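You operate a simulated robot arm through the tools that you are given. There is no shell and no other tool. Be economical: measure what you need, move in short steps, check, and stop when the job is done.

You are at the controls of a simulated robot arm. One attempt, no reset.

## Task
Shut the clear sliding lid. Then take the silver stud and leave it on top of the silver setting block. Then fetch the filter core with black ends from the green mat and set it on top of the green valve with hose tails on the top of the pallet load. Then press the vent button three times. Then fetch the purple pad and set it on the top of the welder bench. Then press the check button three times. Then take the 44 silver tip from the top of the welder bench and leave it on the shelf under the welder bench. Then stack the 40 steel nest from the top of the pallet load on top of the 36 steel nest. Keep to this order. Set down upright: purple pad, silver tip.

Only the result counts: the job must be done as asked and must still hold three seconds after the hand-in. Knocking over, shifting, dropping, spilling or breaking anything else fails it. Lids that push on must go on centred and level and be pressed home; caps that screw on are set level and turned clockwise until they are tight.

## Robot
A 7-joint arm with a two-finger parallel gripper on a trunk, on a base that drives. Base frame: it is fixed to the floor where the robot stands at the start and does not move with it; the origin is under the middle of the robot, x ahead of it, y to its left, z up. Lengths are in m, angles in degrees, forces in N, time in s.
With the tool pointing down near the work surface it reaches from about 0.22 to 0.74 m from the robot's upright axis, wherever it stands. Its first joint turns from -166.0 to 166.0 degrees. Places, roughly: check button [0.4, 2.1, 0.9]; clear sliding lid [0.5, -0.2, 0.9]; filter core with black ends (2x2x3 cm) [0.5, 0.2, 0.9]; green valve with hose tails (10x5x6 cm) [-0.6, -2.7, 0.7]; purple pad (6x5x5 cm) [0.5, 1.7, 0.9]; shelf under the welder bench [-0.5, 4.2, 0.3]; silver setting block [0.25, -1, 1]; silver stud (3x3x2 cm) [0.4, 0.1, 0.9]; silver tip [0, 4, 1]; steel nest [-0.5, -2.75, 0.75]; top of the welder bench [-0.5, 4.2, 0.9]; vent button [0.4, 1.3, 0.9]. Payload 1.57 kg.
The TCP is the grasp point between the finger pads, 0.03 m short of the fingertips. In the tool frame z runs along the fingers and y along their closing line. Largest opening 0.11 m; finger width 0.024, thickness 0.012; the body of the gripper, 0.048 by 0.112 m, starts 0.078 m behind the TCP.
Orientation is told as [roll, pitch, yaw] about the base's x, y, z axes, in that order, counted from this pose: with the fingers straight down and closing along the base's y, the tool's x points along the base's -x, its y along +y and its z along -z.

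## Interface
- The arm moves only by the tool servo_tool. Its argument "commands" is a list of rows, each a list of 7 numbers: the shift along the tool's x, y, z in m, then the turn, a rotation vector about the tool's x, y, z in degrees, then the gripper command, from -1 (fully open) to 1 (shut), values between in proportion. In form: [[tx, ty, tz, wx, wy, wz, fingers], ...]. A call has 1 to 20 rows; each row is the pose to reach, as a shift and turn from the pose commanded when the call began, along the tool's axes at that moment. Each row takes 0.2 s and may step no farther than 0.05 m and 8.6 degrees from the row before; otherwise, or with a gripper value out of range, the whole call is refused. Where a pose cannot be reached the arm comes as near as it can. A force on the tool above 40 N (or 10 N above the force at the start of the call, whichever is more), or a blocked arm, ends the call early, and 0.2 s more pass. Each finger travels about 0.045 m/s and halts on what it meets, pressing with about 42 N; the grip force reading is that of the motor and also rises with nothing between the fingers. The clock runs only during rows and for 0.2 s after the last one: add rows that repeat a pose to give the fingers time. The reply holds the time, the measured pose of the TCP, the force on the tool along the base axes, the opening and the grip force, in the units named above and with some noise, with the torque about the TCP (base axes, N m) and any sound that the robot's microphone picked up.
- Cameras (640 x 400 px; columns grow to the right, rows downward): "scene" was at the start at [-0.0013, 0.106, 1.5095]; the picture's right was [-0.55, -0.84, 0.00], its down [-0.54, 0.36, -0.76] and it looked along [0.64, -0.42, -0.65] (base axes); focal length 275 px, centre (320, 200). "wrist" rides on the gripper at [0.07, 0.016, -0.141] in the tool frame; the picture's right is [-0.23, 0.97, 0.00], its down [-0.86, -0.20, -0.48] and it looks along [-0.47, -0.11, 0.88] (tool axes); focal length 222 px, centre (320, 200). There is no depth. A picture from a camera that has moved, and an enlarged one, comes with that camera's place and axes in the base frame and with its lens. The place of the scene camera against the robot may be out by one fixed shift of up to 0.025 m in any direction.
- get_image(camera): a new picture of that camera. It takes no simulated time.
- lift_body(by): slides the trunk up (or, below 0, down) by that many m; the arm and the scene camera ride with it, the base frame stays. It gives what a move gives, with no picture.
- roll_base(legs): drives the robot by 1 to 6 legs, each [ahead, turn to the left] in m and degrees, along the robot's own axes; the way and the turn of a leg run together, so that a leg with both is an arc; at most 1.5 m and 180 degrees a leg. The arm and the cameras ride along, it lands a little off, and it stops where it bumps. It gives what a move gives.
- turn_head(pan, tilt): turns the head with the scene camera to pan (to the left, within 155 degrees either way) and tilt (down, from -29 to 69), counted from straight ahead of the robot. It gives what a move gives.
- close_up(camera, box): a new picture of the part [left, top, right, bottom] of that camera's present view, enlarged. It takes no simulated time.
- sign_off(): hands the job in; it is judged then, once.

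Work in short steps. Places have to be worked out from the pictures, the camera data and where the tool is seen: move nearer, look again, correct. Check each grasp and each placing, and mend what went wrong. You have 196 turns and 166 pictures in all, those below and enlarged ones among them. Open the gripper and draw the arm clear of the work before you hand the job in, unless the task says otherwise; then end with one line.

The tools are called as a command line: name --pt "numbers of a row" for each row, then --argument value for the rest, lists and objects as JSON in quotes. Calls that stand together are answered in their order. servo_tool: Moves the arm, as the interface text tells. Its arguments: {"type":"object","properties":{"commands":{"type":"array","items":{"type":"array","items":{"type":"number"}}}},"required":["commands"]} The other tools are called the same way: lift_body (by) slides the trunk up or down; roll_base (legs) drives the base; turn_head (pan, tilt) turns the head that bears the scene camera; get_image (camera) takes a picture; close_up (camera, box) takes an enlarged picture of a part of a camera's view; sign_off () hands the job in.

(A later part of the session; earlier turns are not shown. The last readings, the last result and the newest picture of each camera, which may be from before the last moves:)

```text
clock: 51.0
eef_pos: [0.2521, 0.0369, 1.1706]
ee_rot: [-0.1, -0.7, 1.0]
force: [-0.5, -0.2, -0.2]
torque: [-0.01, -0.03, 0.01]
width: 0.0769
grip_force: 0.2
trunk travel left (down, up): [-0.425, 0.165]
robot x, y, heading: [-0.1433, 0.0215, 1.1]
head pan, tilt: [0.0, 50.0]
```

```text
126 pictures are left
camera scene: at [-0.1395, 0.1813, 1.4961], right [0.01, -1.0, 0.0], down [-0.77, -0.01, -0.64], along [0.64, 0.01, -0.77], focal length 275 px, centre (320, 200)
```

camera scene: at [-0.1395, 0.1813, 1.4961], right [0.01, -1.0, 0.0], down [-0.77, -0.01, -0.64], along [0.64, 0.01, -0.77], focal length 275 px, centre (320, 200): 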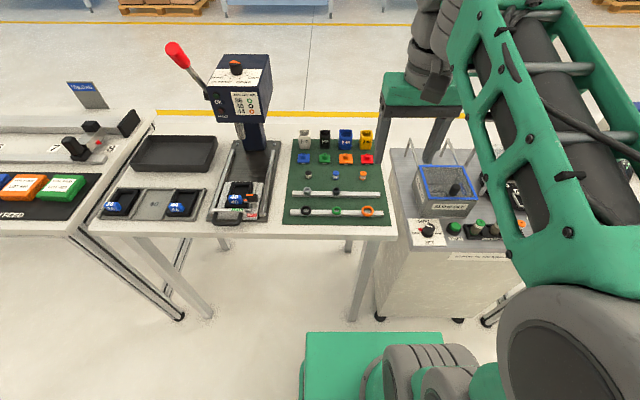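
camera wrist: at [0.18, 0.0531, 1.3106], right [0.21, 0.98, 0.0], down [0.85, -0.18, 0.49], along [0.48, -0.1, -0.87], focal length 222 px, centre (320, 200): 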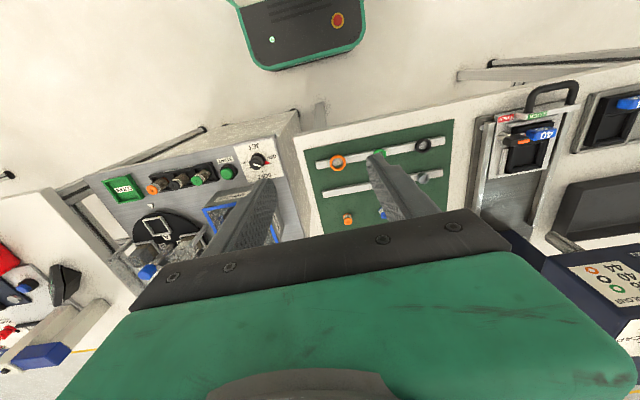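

The core should be near (0.485, 0.223); I move the hand above it and look.

servo_tool --pt "-0.036 0.03 0 0 0 0 -0.4" --pt "-0.072 0.06 0 0 0 0 -0.4" --pt "-0.108 0.09 0 0 0 0 -0.4" --pt "-0.144 0.12 0 0 0 0 -0.4" --pt "-0.18 0.15 0 0 0 0 -0.4" --pt "-0.216 0.18 0 0 0 0 -0.4" --pt "-0.22 0.18 0.04 0 0 0 -0.4" --pt "-0.22 0.18 0.08 0 0 0 -0.4" --pt "-0.22 0.18 0.12 0 0 0 -0.4" --pt "-0.22 0.18 0.12 0 0 0 -0.4"

get_image --camera "wrist"

```text
clock: 53.1
eef_pos: [0.472, 0.2235, 1.0495]
ee_rot: [0.1, -0.5, 1.1]
force: [0.2, 0.4, 0.2]
torque: [0.01, -0.03, 0.01]
width: 0.0771
grip_force: 0.1
out of reach, approached as far as the arm can: row 6
trunk travel left (down, up): [-0.425, 0.165]
robot x, y, heading: [-0.1449, 0.0241, 0.8]
head pan, tilt: [0.0, 50.0]
```

```text
125 pictures are left
camera wrist: at [0.4009, 0.2381, 1.1903], right [0.21, 0.98, 0.0], down [0.85, -0.18, 0.49], along [0.48, -0.1, -0.87], focal length 222 px, centre (320, 200)
```

wrist: 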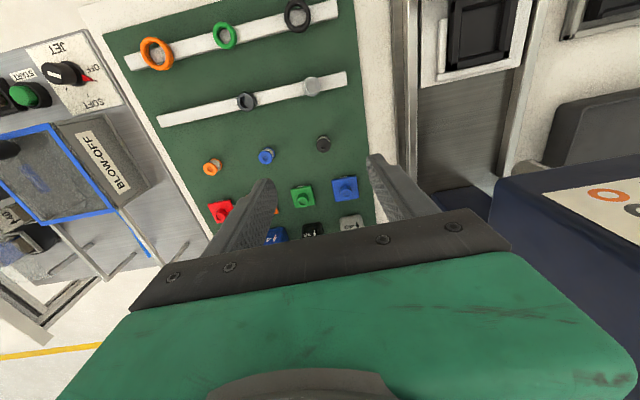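

The core is at about (0.486, 0.225). I descend above it and verify.

servo_tool --pt "-0.007 0.001 0.04 0 0 0 -0.5" --pt "-0.014 0.001 0.08 0 0 0 -0.5" --pt "-0.014 0.001 0.11 0 0 0 -0.5" --pt "-0.014 0.001 0.11 0 0 0 -0.5"

get_image --camera "wrist"

```text
clock: 54.1
eef_pos: [0.4862, 0.2265, 0.9425]
ee_rot: [0.0, -0.6, 1.0]
force: [-0.8, 0.0, -0.1]
torque: [0.02, -0.02, -0.03]
width: 0.0826
grip_force: 0.1
trunk travel left (down, up): [-0.425, 0.165]
robot x, y, heading: [-0.1428, 0.0293, 1.1]
head pan, tilt: [0.0, 50.0]
```

```text
124 pictures are left
camera wrist: at [0.4151, 0.2404, 1.0815], right [0.21, 0.98, 0.0], down [0.85, -0.18, 0.49], along [0.48, -0.1, -0.87], focal length 222 px, centre (320, 200)
```

wrist: 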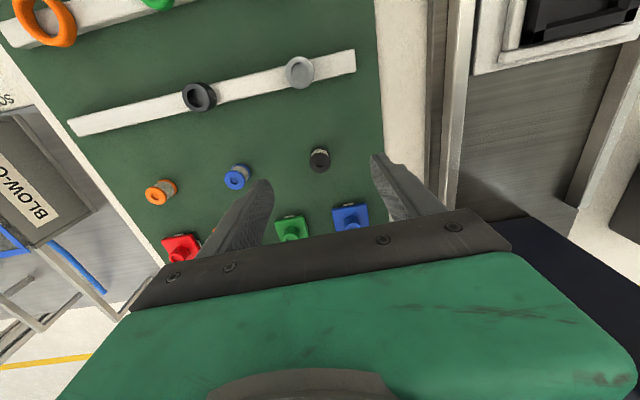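

Aligned. I descend to TCP z 0.90 and look again to judge the mat height.

servo_tool --pt "-0.001 -0.001 0.02 0 0 0 -0.5" --pt "-0.001 -0.001 0.04 0 0 0 -0.5" --pt "-0.001 -0.001 0.042 0 0 0 -0.5"

close_up --camera "wrist" --box '[240, 120, 400, 220]'

```text
clock: 55.0
eef_pos: [0.4865, 0.2221, 0.9013]
ee_rot: [0.0, -0.6, 1.1]
force: [0.2, -0.4, -0.6]
torque: [0.0, 0.01, -0.04]
width: 0.0824
grip_force: 0.1
trunk travel left (down, up): [-0.425, 0.165]
robot x, y, heading: [-0.1447, 0.0245, 0.7]
head pan, tilt: [0.0, 50.0]
```

```text
4.00 times, centred on (320, 170) of wrist
camera zoom: at [0.4162, 0.2383, 1.041], right [0.21, 0.98, 0.0], down [0.85, -0.19, 0.49], along [0.48, -0.1, -0.87], focal length 888 px, centre (320, 320)
```

zoom: 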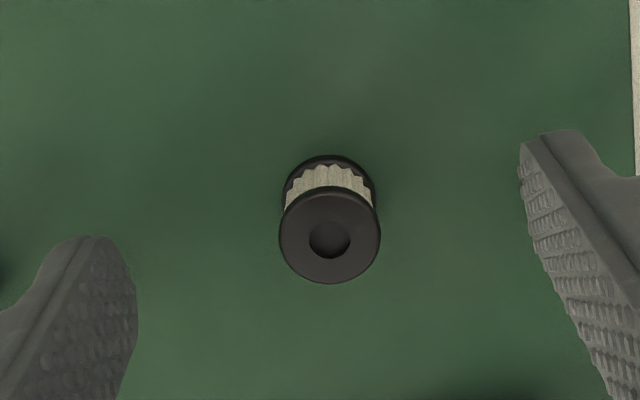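

The core is slightly ahead, at (0.490, 0.225). I correct, descend 1 cm, and close.

servo_tool --pt "-0.003 0.002 0.005 0 0 0 -0.5" --pt "-0.003 0.002 0.01 0 0 0 -0.2" --pt "-0.003 0.002 0.01 0 0 0 0.4" --pt "-0.003 0.002 0.01 0 0 0 1" --pt "-0.003 0.002 0.01 0 0 0 1" --pt "-0.003 0.002 0.01 0 0 0 1" --pt "-0.003 0.002 0.01 0 0 0 1" --pt "-0.003 0.002 0.01 0 0 0 1"

close_up --camera "wrist" --box '[240, 120, 400, 220]'

```text
clock: 56.8
eef_pos: [0.4901, 0.2236, 0.8932]
ee_rot: [0.0, -0.7, 1.0]
force: [-1.0, 1.7, 5.9]
torque: [0.18, 0.09, -0.03]
width: 0.0152
grip_force: 30.7
trunk travel left (down, up): [-0.425, 0.165]
robot x, y, heading: [-0.1415, 0.0233, 0.7]
head pan, tilt: [0.0, 50.0]
```

```text
4.00 times, centred on (320, 170) of wrist
camera zoom: at [0.4187, 0.2397, 1.0326], right [0.21, 0.98, 0.0], down [0.85, -0.18, 0.49], along [0.48, -0.1, -0.87], focal length 888 px, centre (320, 320)
```

zoom: 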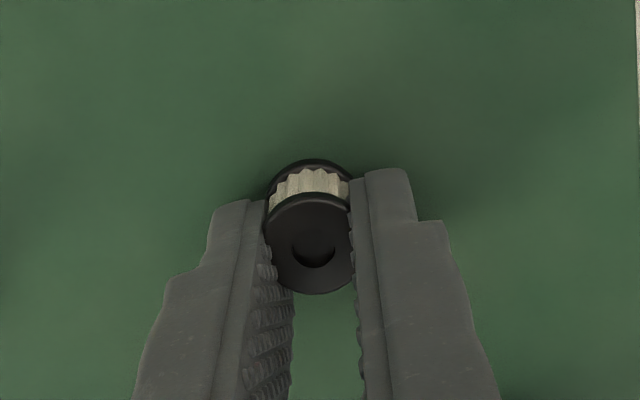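

It is gripped (15 mm). I lift and check.

servo_tool --pt "0 0 -0.03 0 0 0 1" --pt "0 0 -0.07 0 0 0 1" --pt "0 0 -0.12 0 0 0 1" --pt "0 0 -0.17 0 0 0 1" --pt "0.02 0 -0.21 0 0 0 1" --pt "0.05 -0.01 -0.24 0 0 0 1" --pt "0.09 -0.02 -0.25 0 0 0 1" --pt "0.13 -0.03 -0.25 0 0 0 1" --pt "0.17 -0.05 -0.25 0 0 0 1"

close_up --camera "wrist" --box '[240, 120, 400, 220]'

```text
clock: 58.8
eef_pos: [0.3133, 0.1724, 1.1395]
ee_rot: [0.0, -0.5, 1.0]
force: [0.5, 0.3, 0.0]
torque: [-0.03, -0.01, -0.01]
width: 0.0145
grip_force: 30.7
trunk travel left (down, up): [-0.425, 0.165]
robot x, y, heading: [-0.14, 0.0258, 0.8]
head pan, tilt: [0.0, 50.0]
```

```text
4.00 times, centred on (320, 170) of wrist
camera zoom: at [0.2428, 0.1876, 1.2797], right [0.21, 0.98, 0.0], down [0.85, -0.18, 0.49], along [0.48, -0.1, -0.87], focal length 888 px, centre (320, 320)
```

zoom: 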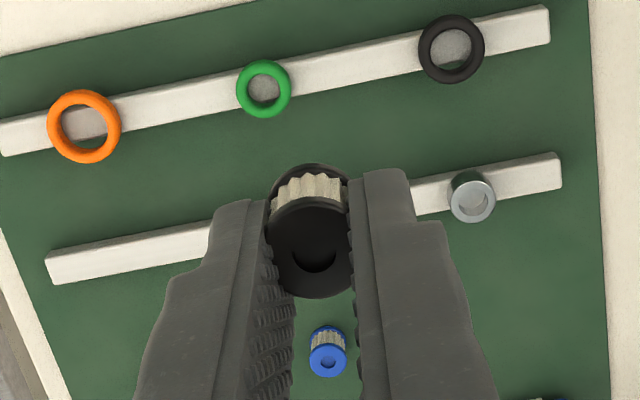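

The core is held. I back away, turn right and drive toward the pallet load, stopping part way to look.

roll_base --legs '[[-0.25, 0], [0, -91], [1.4, 0]]'

turn_head --pan 20 --tilt 30

get_image --camera "scene"

```text
clock: 71.0
eef_pos: [-0.1603, -1.8419, 1.1408]
ee_rot: [-0.1, -0.6, -87.2]
force: [0.3, 0.7, -0.3]
torque: [-0.03, 0.01, 0.0]
width: 0.0167
grip_force: 31.4
trunk travel left (down, up): [-0.425, 0.165]
robot x, y, heading: [-0.3217, -1.3921, -87.3]
head pan, tilt: [0.0, 50.0]
```

```text
clock: 71.8
eef_pos: [-0.1606, -1.8418, 1.1405]
ee_rot: [0.0, -0.6, -87.2]
force: [0.1, 0.8, -0.7]
torque: [0.0, 0.02, 0.01]
width: 0.0167
grip_force: 31.5
trunk travel left (down, up): [-0.425, 0.165]
robot x, y, heading: [-0.3236, -1.3872, -87.2]
head pan, tilt: [20.0, 30.0]
```

```text
120 pictures are left
camera scene: at [-0.1467, -1.4067, 1.5255], right [-0.92, -0.38, 0.0], down [-0.19, 0.46, -0.87], along [0.33, -0.8, -0.5], focal length 275 px, centre (320, 200)
```

scene: 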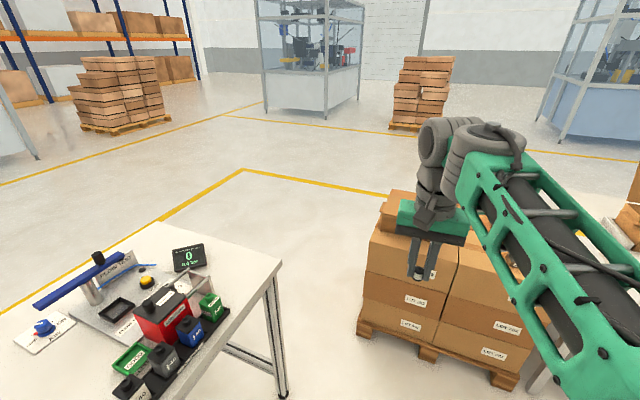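

The arm hides the load top; I look from the wrist camera and with the head turned to the right.

turn_head --pan -40 --tilt 30

get_image --camera "scene"

get_image --camera "wrist"

```text
clock: 73.1
eef_pos: [-0.16, -1.8417, 1.14]
ee_rot: [0.0, -0.6, -87.2]
force: [-0.1, 0.6, -0.3]
torque: [-0.01, 0.01, -0.02]
width: 0.0167
grip_force: 31.9
trunk travel left (down, up): [-0.425, 0.165]
robot x, y, heading: [-0.3198, -1.3892, -87.3]
head pan, tilt: [-40.0, 30.0]
```

```text
119 pictures are left
camera scene: at [-0.2363, -1.395, 1.5256], right [-0.79, 0.61, 0.0], down [0.3, 0.4, -0.87], along [-0.53, -0.69, -0.5], focal length 275 px, centre (320, 200)
```

scene: 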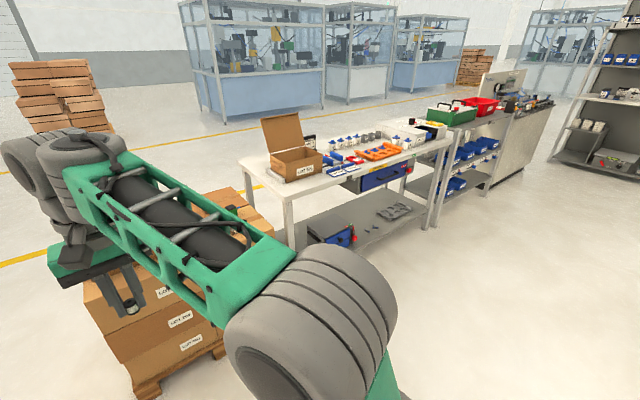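

```text
118 pictures are left
camera wrist: at [-0.1474, -1.7698, 1.2798], right [0.98, -0.18, 0.0], down [-0.16, -0.86, 0.49], along [-0.09, -0.48, -0.87], focal length 222 px, centre (320, 200)
```

wrist: 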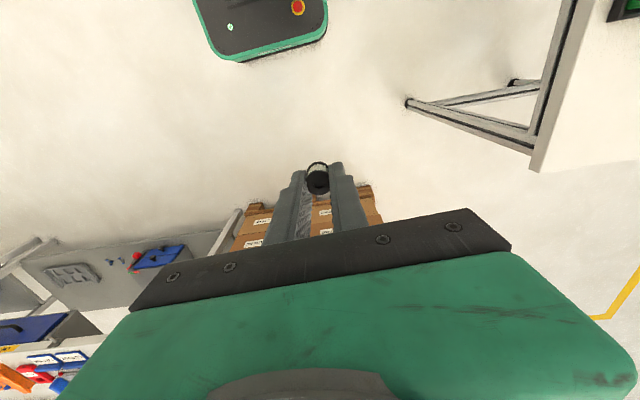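

The load's front face is at about y -2.45, x from -0.73 to 0. I approach to about (-0.45, -2.05) facing it.

roll_base --legs '[[0, -14], [0.65, 0], [0, 11]]'

turn_head --pan -15 --tilt 50

get_image --camera "scene"

get_image --camera "wrist"

```text
clock: 78.2
eef_pos: [-0.3133, -2.4792, 1.1403]
ee_rot: [0.1, -0.7, -90.2]
force: [-0.5, -0.6, 0.3]
torque: [0.0, 0.01, 0.01]
width: 0.017
grip_force: 31.8
trunk travel left (down, up): [-0.425, 0.165]
robot x, y, heading: [-0.4511, -2.0189, -90.5]
head pan, tilt: [-40.0, 30.0]
```

```text
clock: 79.1
eef_pos: [-0.3137, -2.4789, 1.14]
ee_rot: [0.1, -0.6, -90.3]
force: [-0.1, -0.5, 0.5]
torque: [0.02, -0.02, 0.01]
width: 0.0169
grip_force: 32.0
trunk travel left (down, up): [-0.425, 0.165]
robot x, y, heading: [-0.4519, -2.0187, -90.5]
head pan, tilt: [-15.0, 50.0]
```

```text
117 pictures are left
camera scene: at [-0.3268, -2.0345, 1.4961], right [-0.96, 0.27, 0.0], down [0.21, 0.74, -0.64], along [-0.17, -0.62, -0.77], focal length 275 px, centre (320, 200)
```

scene: 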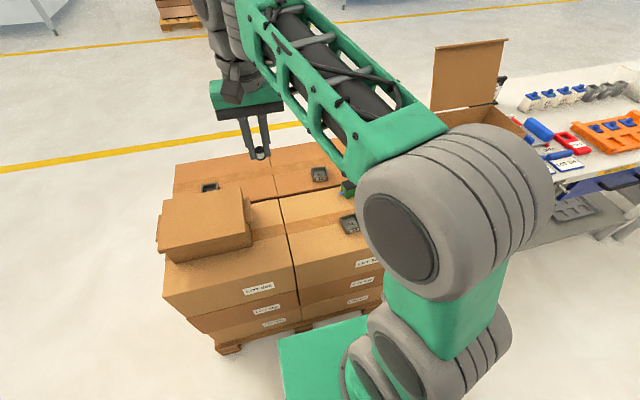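

```text
116 pictures are left
camera wrist: at [-0.2964, -2.4073, 1.2798], right [0.97, -0.23, 0.0], down [-0.2, -0.85, 0.49], along [-0.11, -0.47, -0.87], focal length 222 px, centre (320, 200)
```

wrist: 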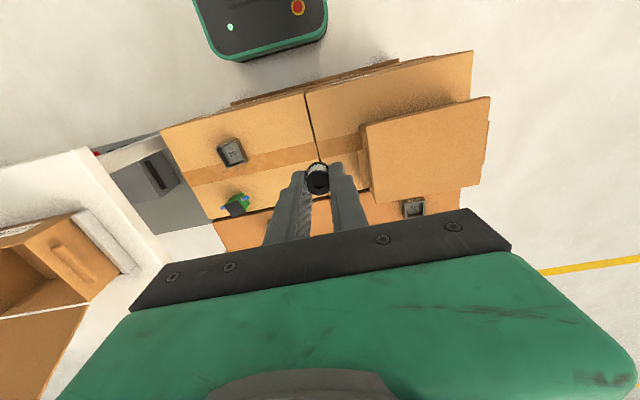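

The green valve is at about (-0.61, -2.67). I move the hand near above it at z 1.05 for a closer look.

servo_tool --pt "-0.014 -0.045 0 0 0 0 1" --pt "-0.028 -0.09 0 0 0 0 1" --pt "-0.042 -0.135 0 0 0 0 1" --pt "-0.056 -0.18 0 0 0 0 1" --pt "-0.07 -0.225 0.01 0 0 0 1" --pt "-0.085 -0.265 0.03 0 0 0 1" --pt "-0.1 -0.285 0.06 0 0 0 1" --pt "-0.1 -0.285 0.09 0 0 0 1" --pt "-0.1 -0.285 0.09 0 0 0 1"

get_image --camera "wrist"

close_up --camera "wrist" --box '[220, 80, 420, 220]'

get_image --camera "scene"

```text
clock: 81.1
eef_pos: [-0.6009, -2.5763, 1.0522]
ee_rot: [-0.1, -0.6, -90.4]
force: [0.3, -0.5, 0.0]
torque: [0.03, 0.06, -0.01]
width: 0.0168
grip_force: 32.3
trunk travel left (down, up): [-0.425, 0.165]
robot x, y, heading: [-0.4493, -2.0154, -90.6]
head pan, tilt: [-15.0, 50.0]
```

```text
115 pictures are left
camera wrist: at [-0.5831, -2.5051, 1.1916], right [0.97, -0.23, 0.0], down [-0.2, -0.85, 0.49], along [-0.11, -0.48, -0.87], focal length 222 px, centre (320, 200)
```

wrist: 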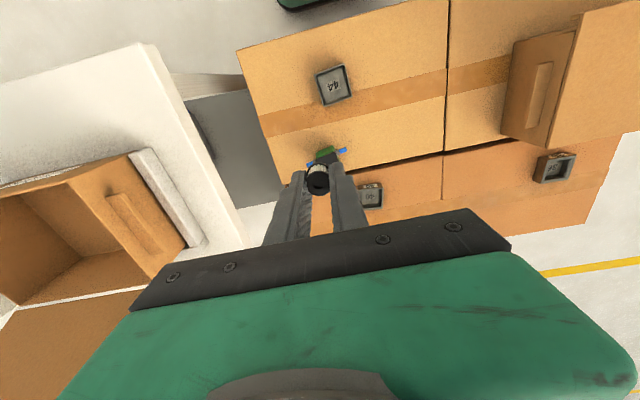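

```text
2.86 times, centred on (320, 150) of wrist
camera zoom: at [-0.5831, -2.5051, 1.1916], right [0.97, -0.23, 0.0], down [-0.2, -0.85, 0.49], along [-0.11, -0.48, -0.87], focal length 635 px, centre (320, 343)
```

zoom: 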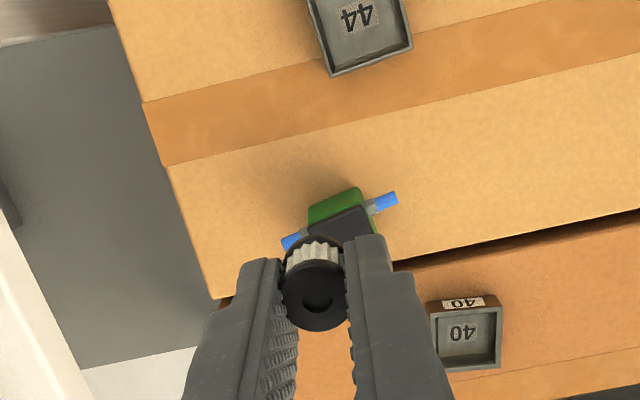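

```text
113 pictures are left
camera scene: at [-0.3267, -2.0344, 1.4961], right [-0.96, 0.27, 0.0], down [0.21, 0.74, -0.64], along [-0.17, -0.62, -0.77], focal length 275 px, centre (320, 200)
```

scene: 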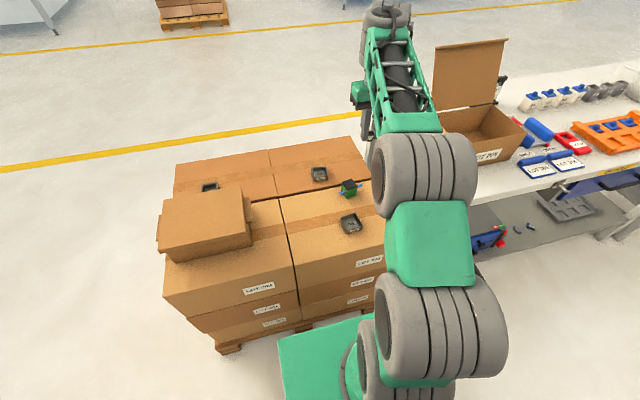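

I enlarge the valve in the scene view to understand its top face.

close_up --camera "scene" --box '[300, 150, 400, 250]'

```text
4.00 times, centred on (350, 200) of scene
camera zoom: at [-0.3267, -2.0344, 1.4961], right [-0.96, 0.27, 0.0], down [0.21, 0.74, -0.64], along [-0.17, -0.62, -0.77], focal length 1101 px, centre (200, 200)
```

zoom: 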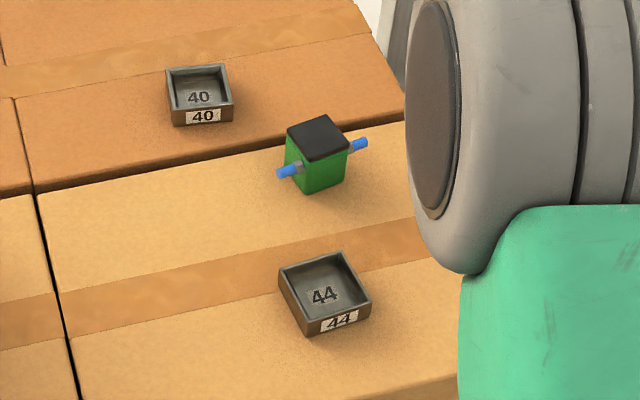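

The valve has a flat black top about 4.5 cm square, near (-0.605, -2.664, 0.73). I lower the trunk and bring the core above it.

lift_body --by -0.12

servo_tool --pt "-0.045 -0.002 0 0 0 0 1" --pt "-0.088 -0.004 0 0 0 0 1" --pt "-0.088 -0.004 0.04 0 0 0 1" --pt "-0.088 -0.004 0.08 0 0 0 1" --pt "-0.088 -0.004 0.08 0 0 0 1"

close_up --camera "wrist" --box '[220, 80, 420, 220]'

get_image --camera "scene"

```text
clock: 82.6
eef_pos: [-0.6009, -2.5774, 0.9334]
ee_rot: [0.0, -0.6, -90.3]
force: [0.6, -0.2, 0.0]
torque: [0.01, -0.02, -0.01]
width: 0.0168
grip_force: 32.4
trunk travel left (down, up): [-0.305, 0.285]
robot x, y, heading: [-0.4496, -2.0179, -90.5]
head pan, tilt: [-15.0, 50.0]
```

```text
clock: 83.8
eef_pos: [-0.6056, -2.6669, 0.8514]
ee_rot: [-0.1, -0.6, -90.3]
force: [-0.9, -0.5, 0.4]
torque: [0.0, -0.01, 0.0]
width: 0.0166
grip_force: 32.0
trunk travel left (down, up): [-0.305, 0.285]
robot x, y, heading: [-0.4514, -2.0166, -90.7]
head pan, tilt: [-15.0, 50.0]
```

```text
2.86 times, centred on (320, 150) of wrist
camera zoom: at [-0.588, -2.5955, 0.991], right [0.97, -0.23, 0.0], down [-0.2, -0.85, 0.49], along [-0.11, -0.47, -0.87], focal length 635 px, centre (320, 343)
```

zoom: 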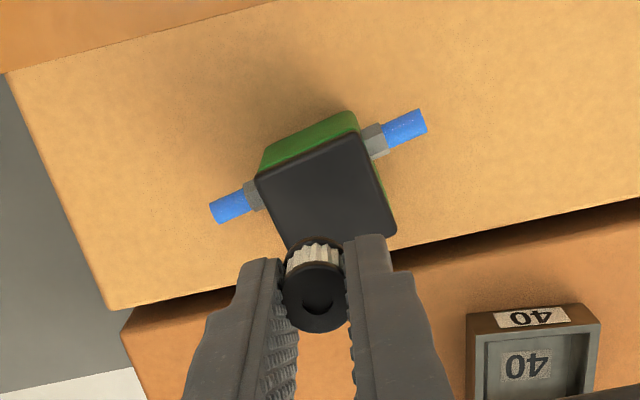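

```text
110 pictures are left
camera scene: at [-0.3268, -2.0347, 1.3761], right [-0.96, 0.27, 0.0], down [0.21, 0.74, -0.64], along [-0.17, -0.62, -0.77], focal length 275 px, centre (320, 200)
```

scene: 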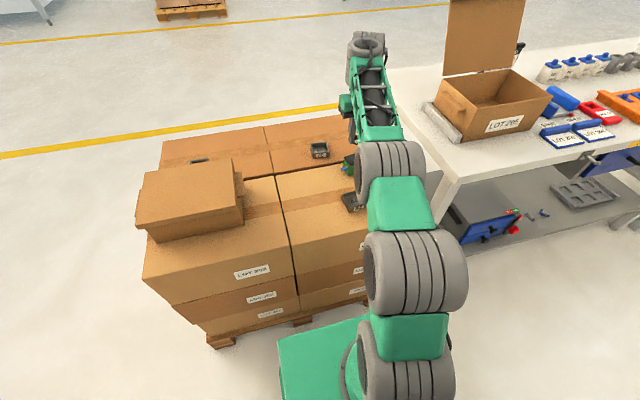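

Aligned within a few mm. I descend to TCP z 0.795 and check the gap.

servo_tool --pt "-0.002 0.002 0.03 0 0 0 1" --pt "-0.002 0.002 0.055 0 0 0 1" --pt "-0.002 0.002 0.055 0 0 0 1"

close_up --camera "wrist" --box '[220, 80, 420, 220]'

```text
clock: 84.6
eef_pos: [-0.603, -2.6671, 0.7981]
ee_rot: [-0.1, -0.5, -90.3]
force: [0.1, -0.6, 0.4]
torque: [0.04, 0.0, -0.02]
width: 0.0168
grip_force: 31.7
trunk travel left (down, up): [-0.305, 0.285]
robot x, y, heading: [-0.4514, -2.0219, -90.6]
head pan, tilt: [-15.0, 50.0]
```

```text
2.86 times, centred on (320, 150) of wrist
camera zoom: at [-0.5847, -2.5964, 0.9369], right [0.97, -0.23, 0.0], down [-0.2, -0.85, 0.49], along [-0.11, -0.47, -0.87], focal length 635 px, centre (320, 343)
```

zoom: 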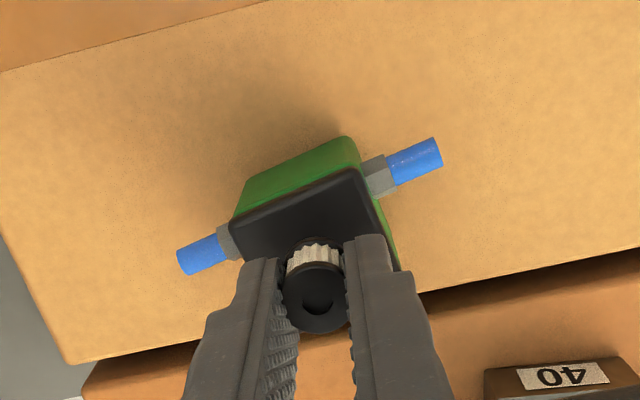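

Center estimate refines to (-0.604, -2.675) with top around 0.71–0.72. I shift 8 mm and lower slowly.

servo_tool --pt "-0.007 -0.001 0.01 0 0 0 1" --pt "-0.007 -0.001 0.018 0 0 0 1" --pt "-0.007 -0.001 0.026 0 0 0 1" --pt "-0.007 -0.001 0.034 0 0 0 1"

close_up --camera "wrist" --box '[220, 80, 420, 220]'

```text
clock: 85.5
eef_pos: [-0.6039, -2.6781, 0.7834]
ee_rot: [-0.2, -1.8, -90.4]
force: [0.4, -2.6, 13.6]
torque: [0.07, -0.09, -0.11]
width: 0.0168
grip_force: 31.7
trunk travel left (down, up): [-0.305, 0.285]
robot x, y, heading: [-0.4514, -2.0214, -90.5]
head pan, tilt: [-15.0, 50.0]
stopped in row 4: the force on the tool passed its limit at 49 N (the readings are from after the stop); the commanded pose is now the measured one
```

```text
2.86 times, centred on (320, 150) of wrist
camera zoom: at [-0.5874, -2.6035, 0.9222], right [0.97, -0.23, 0.0], down [-0.2, -0.84, 0.51], along [-0.11, -0.49, -0.86], focal length 635 px, centre (320, 343)
```

zoom: 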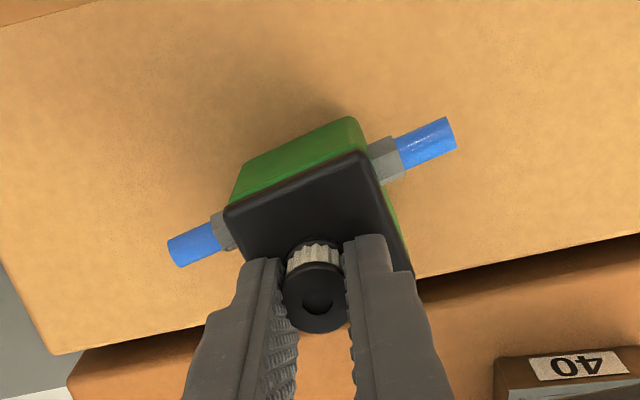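

Contact came at TCP 0.783, so the top is at ~0.752 and the true centre is about 9 mm toward me. I lift slightly, undo the tilt, shift +y 9 mm.

servo_tool --pt "0 0 -0.005 0 0.8 0 1" --pt "0.005 0.001 -0.006 0 1.5 0 1" --pt "0.01 0.002 -0.006 0 1.5 0 1" --pt "0.01 0.002 -0.006 0 1.5 0 1"

close_up --camera "wrist" --box '[220, 80, 420, 220]'

```text
clock: 86.5
eef_pos: [-0.6018, -2.6673, 0.7874]
ee_rot: [-0.1, 0.1, -90.4]
force: [0.1, 0.0, 0.3]
torque: [0.02, 0.0, -0.04]
width: 0.0166
grip_force: 32.2
trunk travel left (down, up): [-0.305, 0.285]
robot x, y, heading: [-0.4495, -2.0193, -90.7]
head pan, tilt: [-15.0, 50.0]
```

```text
2.86 times, centred on (320, 150) of wrist
camera zoom: at [-0.585, -2.598, 0.9272], right [0.97, -0.23, 0.0], down [-0.2, -0.85, 0.48], along [-0.11, -0.46, -0.88], focal length 635 px, centre (320, 343)
```

zoom: 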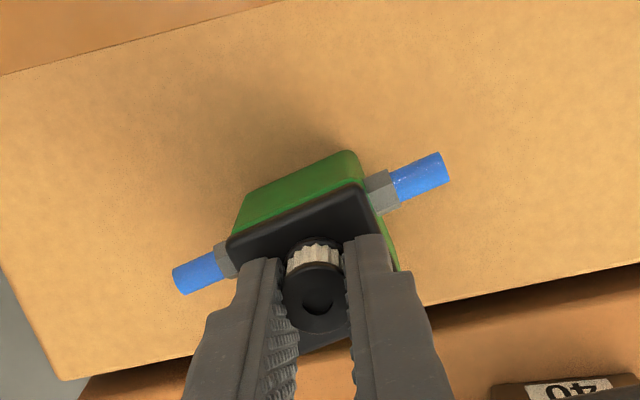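

Core is now over the centre. I lower gently to contact.

servo_tool --pt "0 0 0.0015 0 0 0 1" --pt "0 0 0.003 0 0 0 1" --pt "0 0 0.0045 0 0 0 1"

```text
clock: 87.3
eef_pos: [-0.602, -2.6686, 0.7836]
ee_rot: [-0.2, -0.1, -90.4]
force: [1.4, 0.6, 5.9]
torque: [0.06, -0.06, 0.04]
width: 0.0167
grip_force: 31.9
trunk travel left (down, up): [-0.305, 0.285]
robot x, y, heading: [-0.45, -2.0181, -90.7]
head pan, tilt: [-15.0, 50.0]
```

Contact at 5.9 N. I open a little, wait, then rise.

servo_tool --pt "0 0 0 0 0 0 0.5" --pt "0 0 0 0 0 0 0.3" --pt "0 0 0 0 0 0 0.3" --pt "0 0 -0.02 0 0 0 0.3" --pt "0 0 -0.05 0 0 0 0.3" --pt "0 0 -0.09 0 0 0 0.3"

close_up --camera "wrist" --box '[220, 80, 420, 220]'

```text
clock: 88.7
eef_pos: [-0.6043, -2.6675, 0.8721]
ee_rot: [-0.1, 0.2, -90.4]
force: [-0.6, -0.5, -1.1]
torque: [0.03, 0.0, 0.02]
width: 0.0384
grip_force: 0.1
trunk travel left (down, up): [-0.305, 0.285]
robot x, y, heading: [-0.4481, -2.0216, -90.4]
head pan, tilt: [-15.0, 50.0]
```

```text
2.86 times, centred on (320, 150) of wrist
camera zoom: at [-0.5872, -2.5975, 1.0118], right [0.97, -0.23, 0.0], down [-0.2, -0.86, 0.48], along [-0.11, -0.46, -0.88], focal length 635 px, centre (320, 343)
```

zoom: 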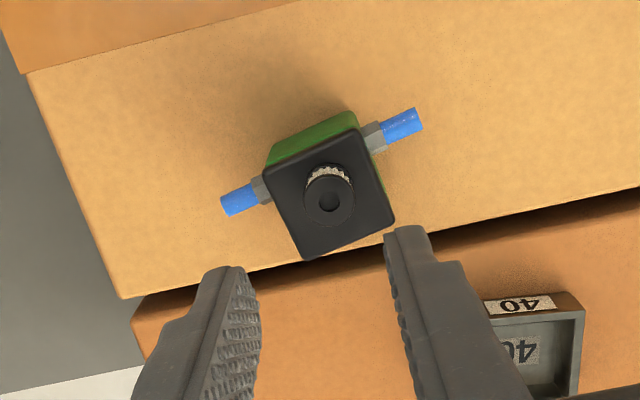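

The core stands on the valve. I raise the arm straight up, tuck it, and lift the trunk back before driving off.

servo_tool --pt "0 0 -0.04 0 0 0 0.3" --pt "0 0 -0.08 0 0 0 0.3" --pt "0 0 -0.12 0 0 0 0.3" --pt "0.03 0.02 -0.14 0 0 0 0.3" --pt "0.07 0.04 -0.16 0 0 0 0.3" --pt "0.11 0.06 -0.16 0 0 0 0.3" --pt "0.15 0.085 -0.16 0 0 0 0.3" --pt "0.19 0.11 -0.16 0 0 0 0.3" --pt "0.21 0.14 -0.16 0 0 0 0.3"

lift_body --by 0.12

turn_head --pan -15 --tilt 45

get_image --camera "scene"

```text
clock: 89.5
eef_pos: [-0.6052, -2.6636, 0.954]
ee_rot: [0.6, 2.9, -90.4]
force: [-5.4, -16.7, -29.3]
torque: [0.23, -0.17, 0.08]
width: 0.0385
grip_force: 0.0
out of reach, approached as far as the arm can: row 3
trunk travel left (down, up): [-0.305, 0.285]
robot x, y, heading: [-0.4508, -2.0189, -90.7]
head pan, tilt: [-15.0, 50.0]
stopped in row 4: the force on the tool passed its limit at 121 N (the readings are from after the stop); the commanded pose is now the measured one
```

```text
clock: 89.9
eef_pos: [-0.6056, -2.6666, 0.965]
ee_rot: [0.6, 2.8, -90.4]
force: [-3.1, -9.7, -15.0]
torque: [0.23, -0.13, 0.03]
width: 0.0388
grip_force: 0.0
trunk travel left (down, up): [-0.315, 0.275]
robot x, y, heading: [-0.45, -2.0157, -90.7]
head pan, tilt: [-15.0, 50.0]
stopped: the force on the tool passed its limit at 46 N (the readings are from after the stop); the commanded pose is now the measured one
```

```text
clock: 90.6
eef_pos: [-0.6041, -2.6653, 0.9651]
ee_rot: [0.6, 2.7, -90.4]
force: [-3.1, -13.1, -25.8]
torque: [0.12, 0.12, -0.08]
width: 0.0385
grip_force: 0.1
trunk travel left (down, up): [-0.315, 0.275]
robot x, y, heading: [-0.4492, -2.0229, -90.7]
head pan, tilt: [-15.0, 45.0]
```

```text
105 pictures are left
camera scene: at [-0.328, -2.0384, 1.3935], right [-0.96, 0.27, 0.0], down [0.19, 0.68, -0.71], along [-0.19, -0.68, -0.71], focal length 275 px, centre (320, 200)
```

scene: 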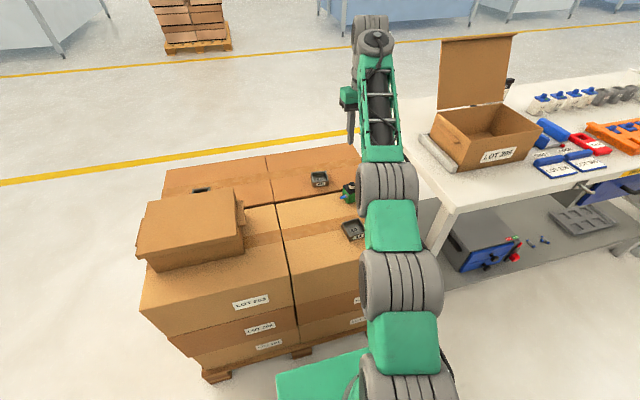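

Something is pulling the tool down. I look with the wrist camera before moving any further.

get_image --camera "wrist"

close_up --camera "scene" --box '[270, 10, 450, 270]'

```text
104 pictures are left
camera wrist: at [-0.589, -2.6014, 1.1082], right [0.97, -0.23, 0.0], down [-0.21, -0.88, 0.43], along [-0.1, -0.42, -0.9], focal length 222 px, centre (320, 200)
```

wrist: 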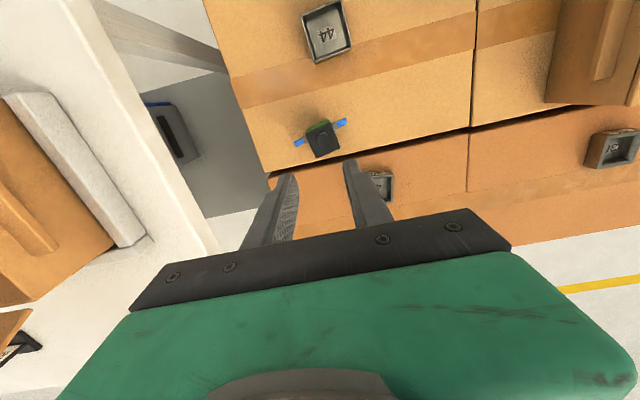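

```text
1.54 times, centred on (360, 140) of scene
camera zoom: at [-0.328, -2.0384, 1.3935], right [-0.96, 0.27, 0.0], down [0.19, 0.68, -0.71], along [-0.19, -0.68, -0.71], focal length 423 px, centre (258, 292)
```

zoom: 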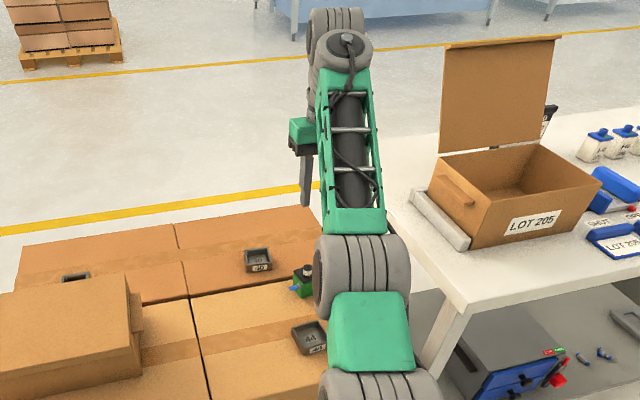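

Nothing is caught on the fingers; the core still stands on the valve. The arm is stretched to its limit, so I draw it inward in small steps.

servo_tool --pt "0.01 0 0.003 0 0 0 0.3" --pt "0.02 0.0 0.003 0 0 0 0.3" --pt "0.03 0.0 0.003 0 0 0 0.3"

```text
clock: 91.4
eef_pos: [-0.6044, -2.6345, 0.9628]
ee_rot: [0.6, 2.9, -90.4]
force: [-0.3, -0.1, 0.6]
torque: [0.03, 0.03, 0.01]
width: 0.0382
grip_force: 0.1
trunk travel left (down, up): [-0.315, 0.275]
robot x, y, heading: [-0.4527, -2.0202, -90.7]
head pan, tilt: [-15.0, 45.0]
```

Forces are back to zero. I continue inward, level the tool, then rise with the trunk.

servo_tool --pt "0.04 0.03 0 0 -1.5 0 0.3" --pt "0.08 0.06 0 0 -2.8 0 0.3" --pt "0.12 0.09 -0.01 0 -2.8 0 0.3" --pt "0.16 0.12 -0.02 0 -2.8 0 0.3" --pt "0.18 0.14 -0.04 0 -2.8 0 0.3"

lift_body --by 0.13

turn_head --pan -40 --tilt 45

get_image --camera "scene"

```text
refused: row 3 steps farther than a row can; nothing moved
```

```text
clock: 93.0
eef_pos: [-0.605, -2.6343, 1.093]
ee_rot: [0.6, 2.9, -90.4]
force: [1.0, 0.0, -0.5]
torque: [-0.02, -0.01, -0.01]
width: 0.0385
grip_force: 0.2
trunk travel left (down, up): [-0.445, 0.145]
robot x, y, heading: [-0.4492, -2.015, -90.8]
head pan, tilt: [-15.0, 45.0]
```

```text
clock: 93.9
eef_pos: [-0.6047, -2.6337, 1.0926]
ee_rot: [0.7, 2.9, -90.4]
force: [-0.6, -0.3, -0.9]
torque: [0.03, 0.0, 0.0]
width: 0.0385
grip_force: 0.0
trunk travel left (down, up): [-0.445, 0.145]
robot x, y, heading: [-0.4456, -2.0179, -90.7]
head pan, tilt: [-40.0, 45.0]
```

```text
102 pictures are left
camera scene: at [-0.359, -2.0219, 1.5235], right [-0.76, 0.65, 0.0], down [0.46, 0.54, -0.71], along [-0.46, -0.54, -0.71], focal length 275 px, centre (320, 200)
```

scene: 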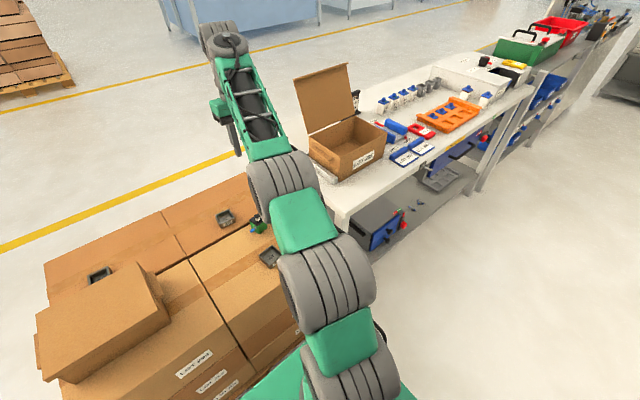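

All still in place. I tuck the arm in smaller steps, and then back away and turn around.

servo_tool --pt "0.035 0.025 0 0 -1.5 0 0.3" --pt "0.07 0.05 0 0 -2.9 0 0.3" --pt "0.105 0.075 0 0 -2.9 0 0.3" --pt "0.14 0.1 0 0 -2.9 0 0.3" --pt "0.17 0.13 -0.02 0 -2.9 0 0.3" --pt "0.19 0.15 -0.05 0 -2.9 0 0.3"

roll_base --legs '[[-0.35, 0], [0, 180], [1.0, 0], [1.3, 0]]'

turn_head --pan -35 --tilt 25

get_image --camera "scene"

```text
clock: 95.3
eef_pos: [-0.4572, -2.4498, 1.154]
ee_rot: [0.6, 0.0, -90.5]
force: [0.2, 0.4, -1.6]
torque: [0.04, -0.01, -0.04]
width: 0.0383
grip_force: 0.1
trunk travel left (down, up): [-0.445, 0.145]
robot x, y, heading: [-0.4461, -2.0182, -90.5]
head pan, tilt: [-40.0, 45.0]
```

```text
clock: 116.0
eef_pos: [-0.4862, 1.089, 1.1554]
ee_rot: [0.6, 0.0, 91.3]
force: [0.5, -0.3, 0.6]
torque: [0.0, 0.05, 0.01]
width: 0.0386
grip_force: 0.1
trunk travel left (down, up): [-0.445, 0.145]
robot x, y, heading: [-0.4817, 0.6594, 91.2]
head pan, tilt: [-40.0, 45.0]
```

```text
clock: 116.8
eef_pos: [-0.4875, 1.0898, 1.1557]
ee_rot: [0.6, 0.0, 91.3]
force: [1.1, -0.3, -0.6]
torque: [-0.01, 0.02, 0.04]
width: 0.0385
grip_force: 0.0
trunk travel left (down, up): [-0.445, 0.145]
robot x, y, heading: [-0.4817, 0.6582, 91.3]
head pan, tilt: [-35.0, 25.0]
```

```text
101 pictures are left
camera scene: at [-0.5948, 0.6713, 1.554], right [0.83, -0.56, 0.0], down [-0.24, -0.35, -0.91], along [0.5, 0.75, -0.42], focal length 275 px, centre (320, 200)
```

scene: 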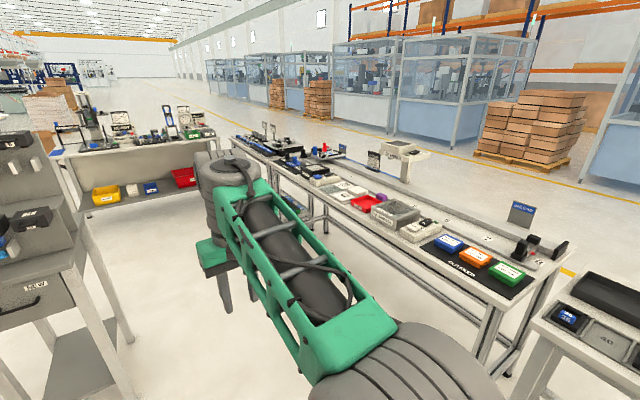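

I see the long bench with the buttons. I enlarge that part of the view.

close_up --camera "scene" --box '[220, 120, 420, 240]'

close_up --camera "scene" --box '[340, 180, 560, 310]'

```text
3.20 times, centred on (320, 180) of scene
camera zoom: at [-0.5948, 0.6713, 1.554], right [0.83, -0.56, 0.0], down [-0.24, -0.35, -0.91], along [0.5, 0.75, -0.42], focal length 881 px, centre (320, 264)
```

zoom: 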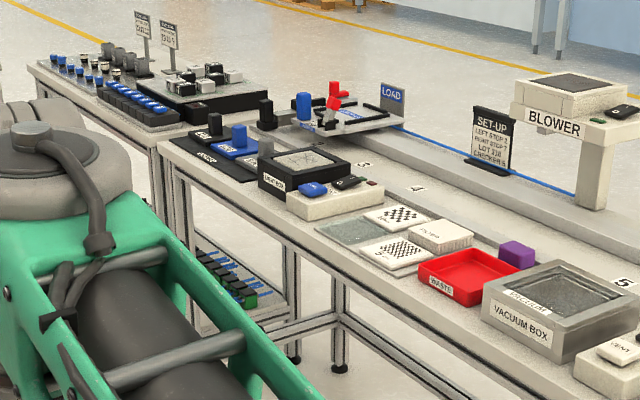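

```text
2.91 times, centred on (450, 245) of scene
camera zoom: at [-0.5948, 0.6713, 1.554], right [0.83, -0.56, 0.0], down [-0.24, -0.35, -0.91], along [0.5, 0.75, -0.42], focal length 801 px, centre (-58, 69)
```

zoom: 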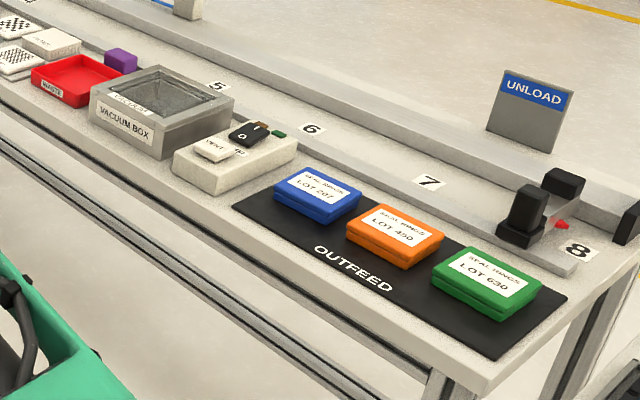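

VENT is the white key at about (0.35, 1.32). I drive to stand in front of it.

roll_base --legs '[[0.66, 0], [0, -91], [0.33, 0]]'

turn_head --pan 15 --tilt 50

get_image --camera "wrist"

get_image --camera "scene"

```text
clock: 126.2
eef_pos: [0.2719, 1.3163, 1.1549]
ee_rot: [0.5, 0.0, -1.2]
force: [0.7, -0.5, 0.3]
torque: [0.01, -0.01, 0.02]
width: 0.0386
grip_force: 0.1
trunk travel left (down, up): [-0.445, 0.145]
robot x, y, heading: [-0.1616, 1.33, -1.2]
head pan, tilt: [-35.0, 25.0]
```

```text
clock: 127.4
eef_pos: [0.2727, 1.3173, 1.1541]
ee_rot: [0.6, 0.0, -1.2]
force: [0.4, 0.1, -0.3]
torque: [0.0, -0.03, 0.0]
width: 0.0385
grip_force: 0.1
trunk travel left (down, up): [-0.445, 0.145]
robot x, y, heading: [-0.1586, 1.3306, -1.4]
head pan, tilt: [15.0, 50.0]
```

```text
98 pictures are left
camera wrist: at [0.2037, 1.333, 1.2949], right [0.25, 0.97, 0.01], down [0.85, -0.22, 0.48], along [0.46, -0.11, -0.88], focal length 222 px, centre (320, 200)
```

wrist: 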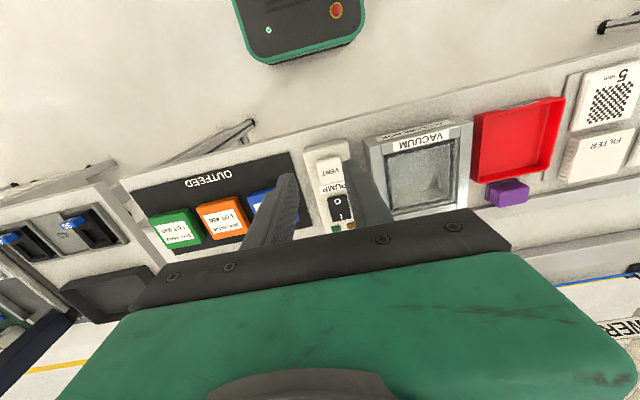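

```text
97 pictures are left
camera scene: at [-0.152, 1.5039, 1.5166], right [0.24, -0.97, 0.0], down [-0.74, -0.18, -0.64], along [0.63, 0.15, -0.77], focal length 275 px, centre (320, 200)
```

scene: 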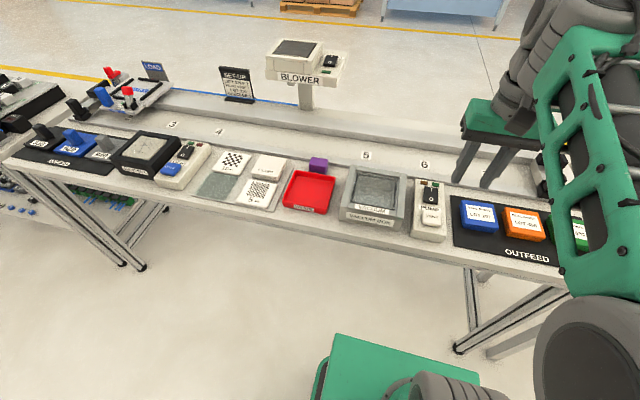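

VENT is at about (0.353, 1.317). I enlarge it, and move closed fingers above it.

servo_tool --pt "-0.04 0 0.02 0 0 0 0.7" --pt "-0.08 0 0.05 0 0 0 1" --pt "-0.08 0 0.1 0 0 0 1" --pt "-0.08 0 0.13 0 0 0 1"

close_up --camera "wrist" --box '[220, 80, 420, 220]'

close_up --camera "scene" --box '[390, 150, 470, 260]'

```text
clock: 128.4
eef_pos: [0.3562, 1.3163, 1.0254]
ee_rot: [0.6, -0.3, -1.3]
force: [-0.3, -0.6, -0.5]
torque: [0.0, 0.03, 0.03]
width: 0.0
grip_force: 21.0
trunk travel left (down, up): [-0.445, 0.145]
robot x, y, heading: [-0.1579, 1.3279, -1.3]
head pan, tilt: [15.0, 50.0]
```

```text
2.86 times, centred on (320, 150) of wrist
camera zoom: at [0.2867, 1.3327, 1.1653], right [0.25, 0.97, 0.01], down [0.85, -0.22, 0.48], along [0.47, -0.11, -0.88], focal length 635 px, centre (320, 343)
```

zoom: 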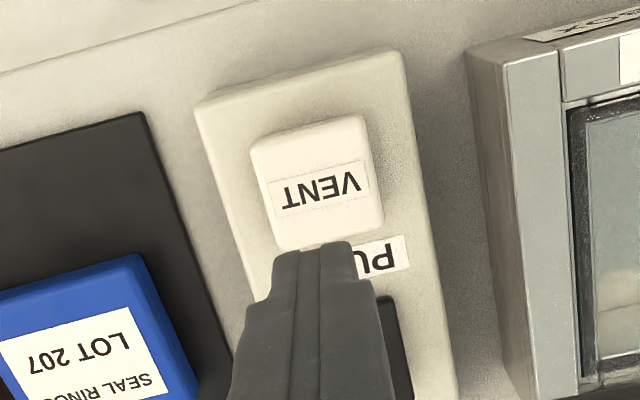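

```text
3.64 times, centred on (430, 205) of scene
camera zoom: at [-0.1522, 1.5039, 1.5166], right [0.24, -0.97, 0.0], down [-0.74, -0.18, -0.64], along [0.62, 0.15, -0.77], focal length 1001 px, centre (-80, 182)
```

zoom: 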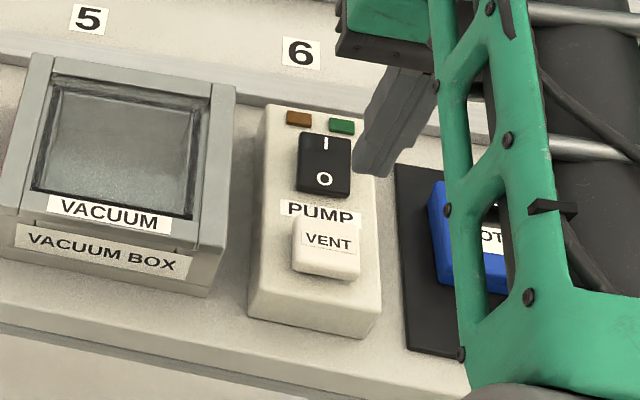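

VENT centre is (0.352, 1.318), top about z 0.911. I bring the fingertips just above it, then press once carefully.

servo_tool --pt "0.004 0.002 0.03 0 0 0 1" --pt "0.004 0.002 0.065 0 0 0 1" --pt "0.004 0.002 0.065 0 0 0 1"

close_up --camera "scene" --box '[390, 150, 470, 260]'

```text
clock: 129.2
eef_pos: [0.3509, 1.3207, 0.9604]
ee_rot: [0.7, -0.1, -1.2]
force: [0.5, -1.0, -0.5]
torque: [-0.02, 0.02, -0.04]
width: 0.0
grip_force: 21.0
trunk travel left (down, up): [-0.445, 0.145]
robot x, y, heading: [-0.1578, 1.3306, -1.5]
head pan, tilt: [15.0, 50.0]
```

```text
3.64 times, centred on (430, 205) of scene
camera zoom: at [-0.1515, 1.5041, 1.5165], right [0.24, -0.97, 0.0], down [-0.74, -0.18, -0.64], along [0.62, 0.15, -0.77], focal length 1001 px, centre (-80, 182)
```

zoom: 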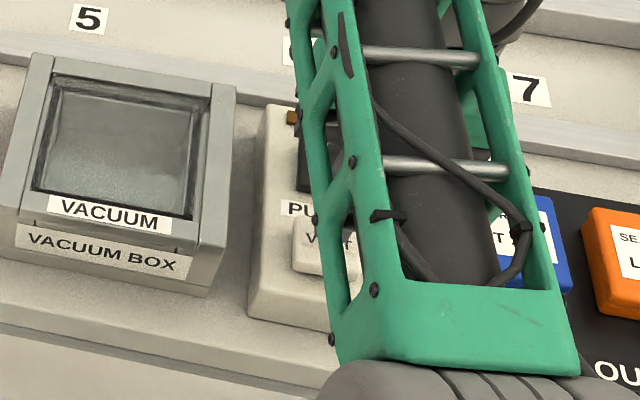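

The fingertips are about 2 cm above the key. First press: down to feel contact and back up.

servo_tool --pt "0 0 0.01 0 0 0 1" --pt "0 0 0.016 0 0 0 1" --pt "0 0 0.02 0 0 0 1" --pt "0 0 0.023 0 0 0 1" --pt "0 0 0.025 0 0 0 1" --pt "0 0 0.025 0 0 0 1"

```text
clock: 130.6
eef_pos: [0.3492, 1.3196, 0.9544]
ee_rot: [0.4, 0.5, -1.3]
force: [0.6, -0.1, -0.3]
torque: [-0.03, 0.02, -0.05]
width: 0.0
grip_force: 20.6
out of reach, approached as far as the arm can: row 1, 2, 3, 4, 5, 6
trunk travel left (down, up): [-0.445, 0.145]
robot x, y, heading: [-0.1565, 1.3328, -1.6]
head pan, tilt: [15.0, 50.0]
```

The arm can't go lower with the trunk this high, and no press happened. I raise the hand 10 cm and lower the trunk 10 cm.

servo_tool --pt "0 0 -0.04 0 0 0 1" --pt "0 0 -0.08 0 0 0 1" --pt "0 0 -0.1 0 0 0 1"

lift_body --by -0.09

```text
clock: 131.4
eef_pos: [0.3489, 1.3185, 1.0348]
ee_rot: [0.6, 0.0, -1.2]
force: [-0.6, 0.3, -0.5]
torque: [0.03, -0.04, -0.02]
width: 0.0004
grip_force: 21.4
trunk travel left (down, up): [-0.445, 0.145]
robot x, y, heading: [-0.1603, 1.3305, -1.6]
head pan, tilt: [15.0, 50.0]
```

```text
clock: 132.7
eef_pos: [0.3491, 1.3177, 0.9445]
ee_rot: [0.5, -0.2, -1.2]
force: [0.7, -0.8, 1.0]
torque: [-0.03, 0.01, 0.0]
width: 0.0
grip_force: 21.4
trunk travel left (down, up): [-0.355, 0.235]
robot x, y, heading: [-0.1589, 1.3311, -1.5]
head pan, tilt: [15.0, 50.0]
```

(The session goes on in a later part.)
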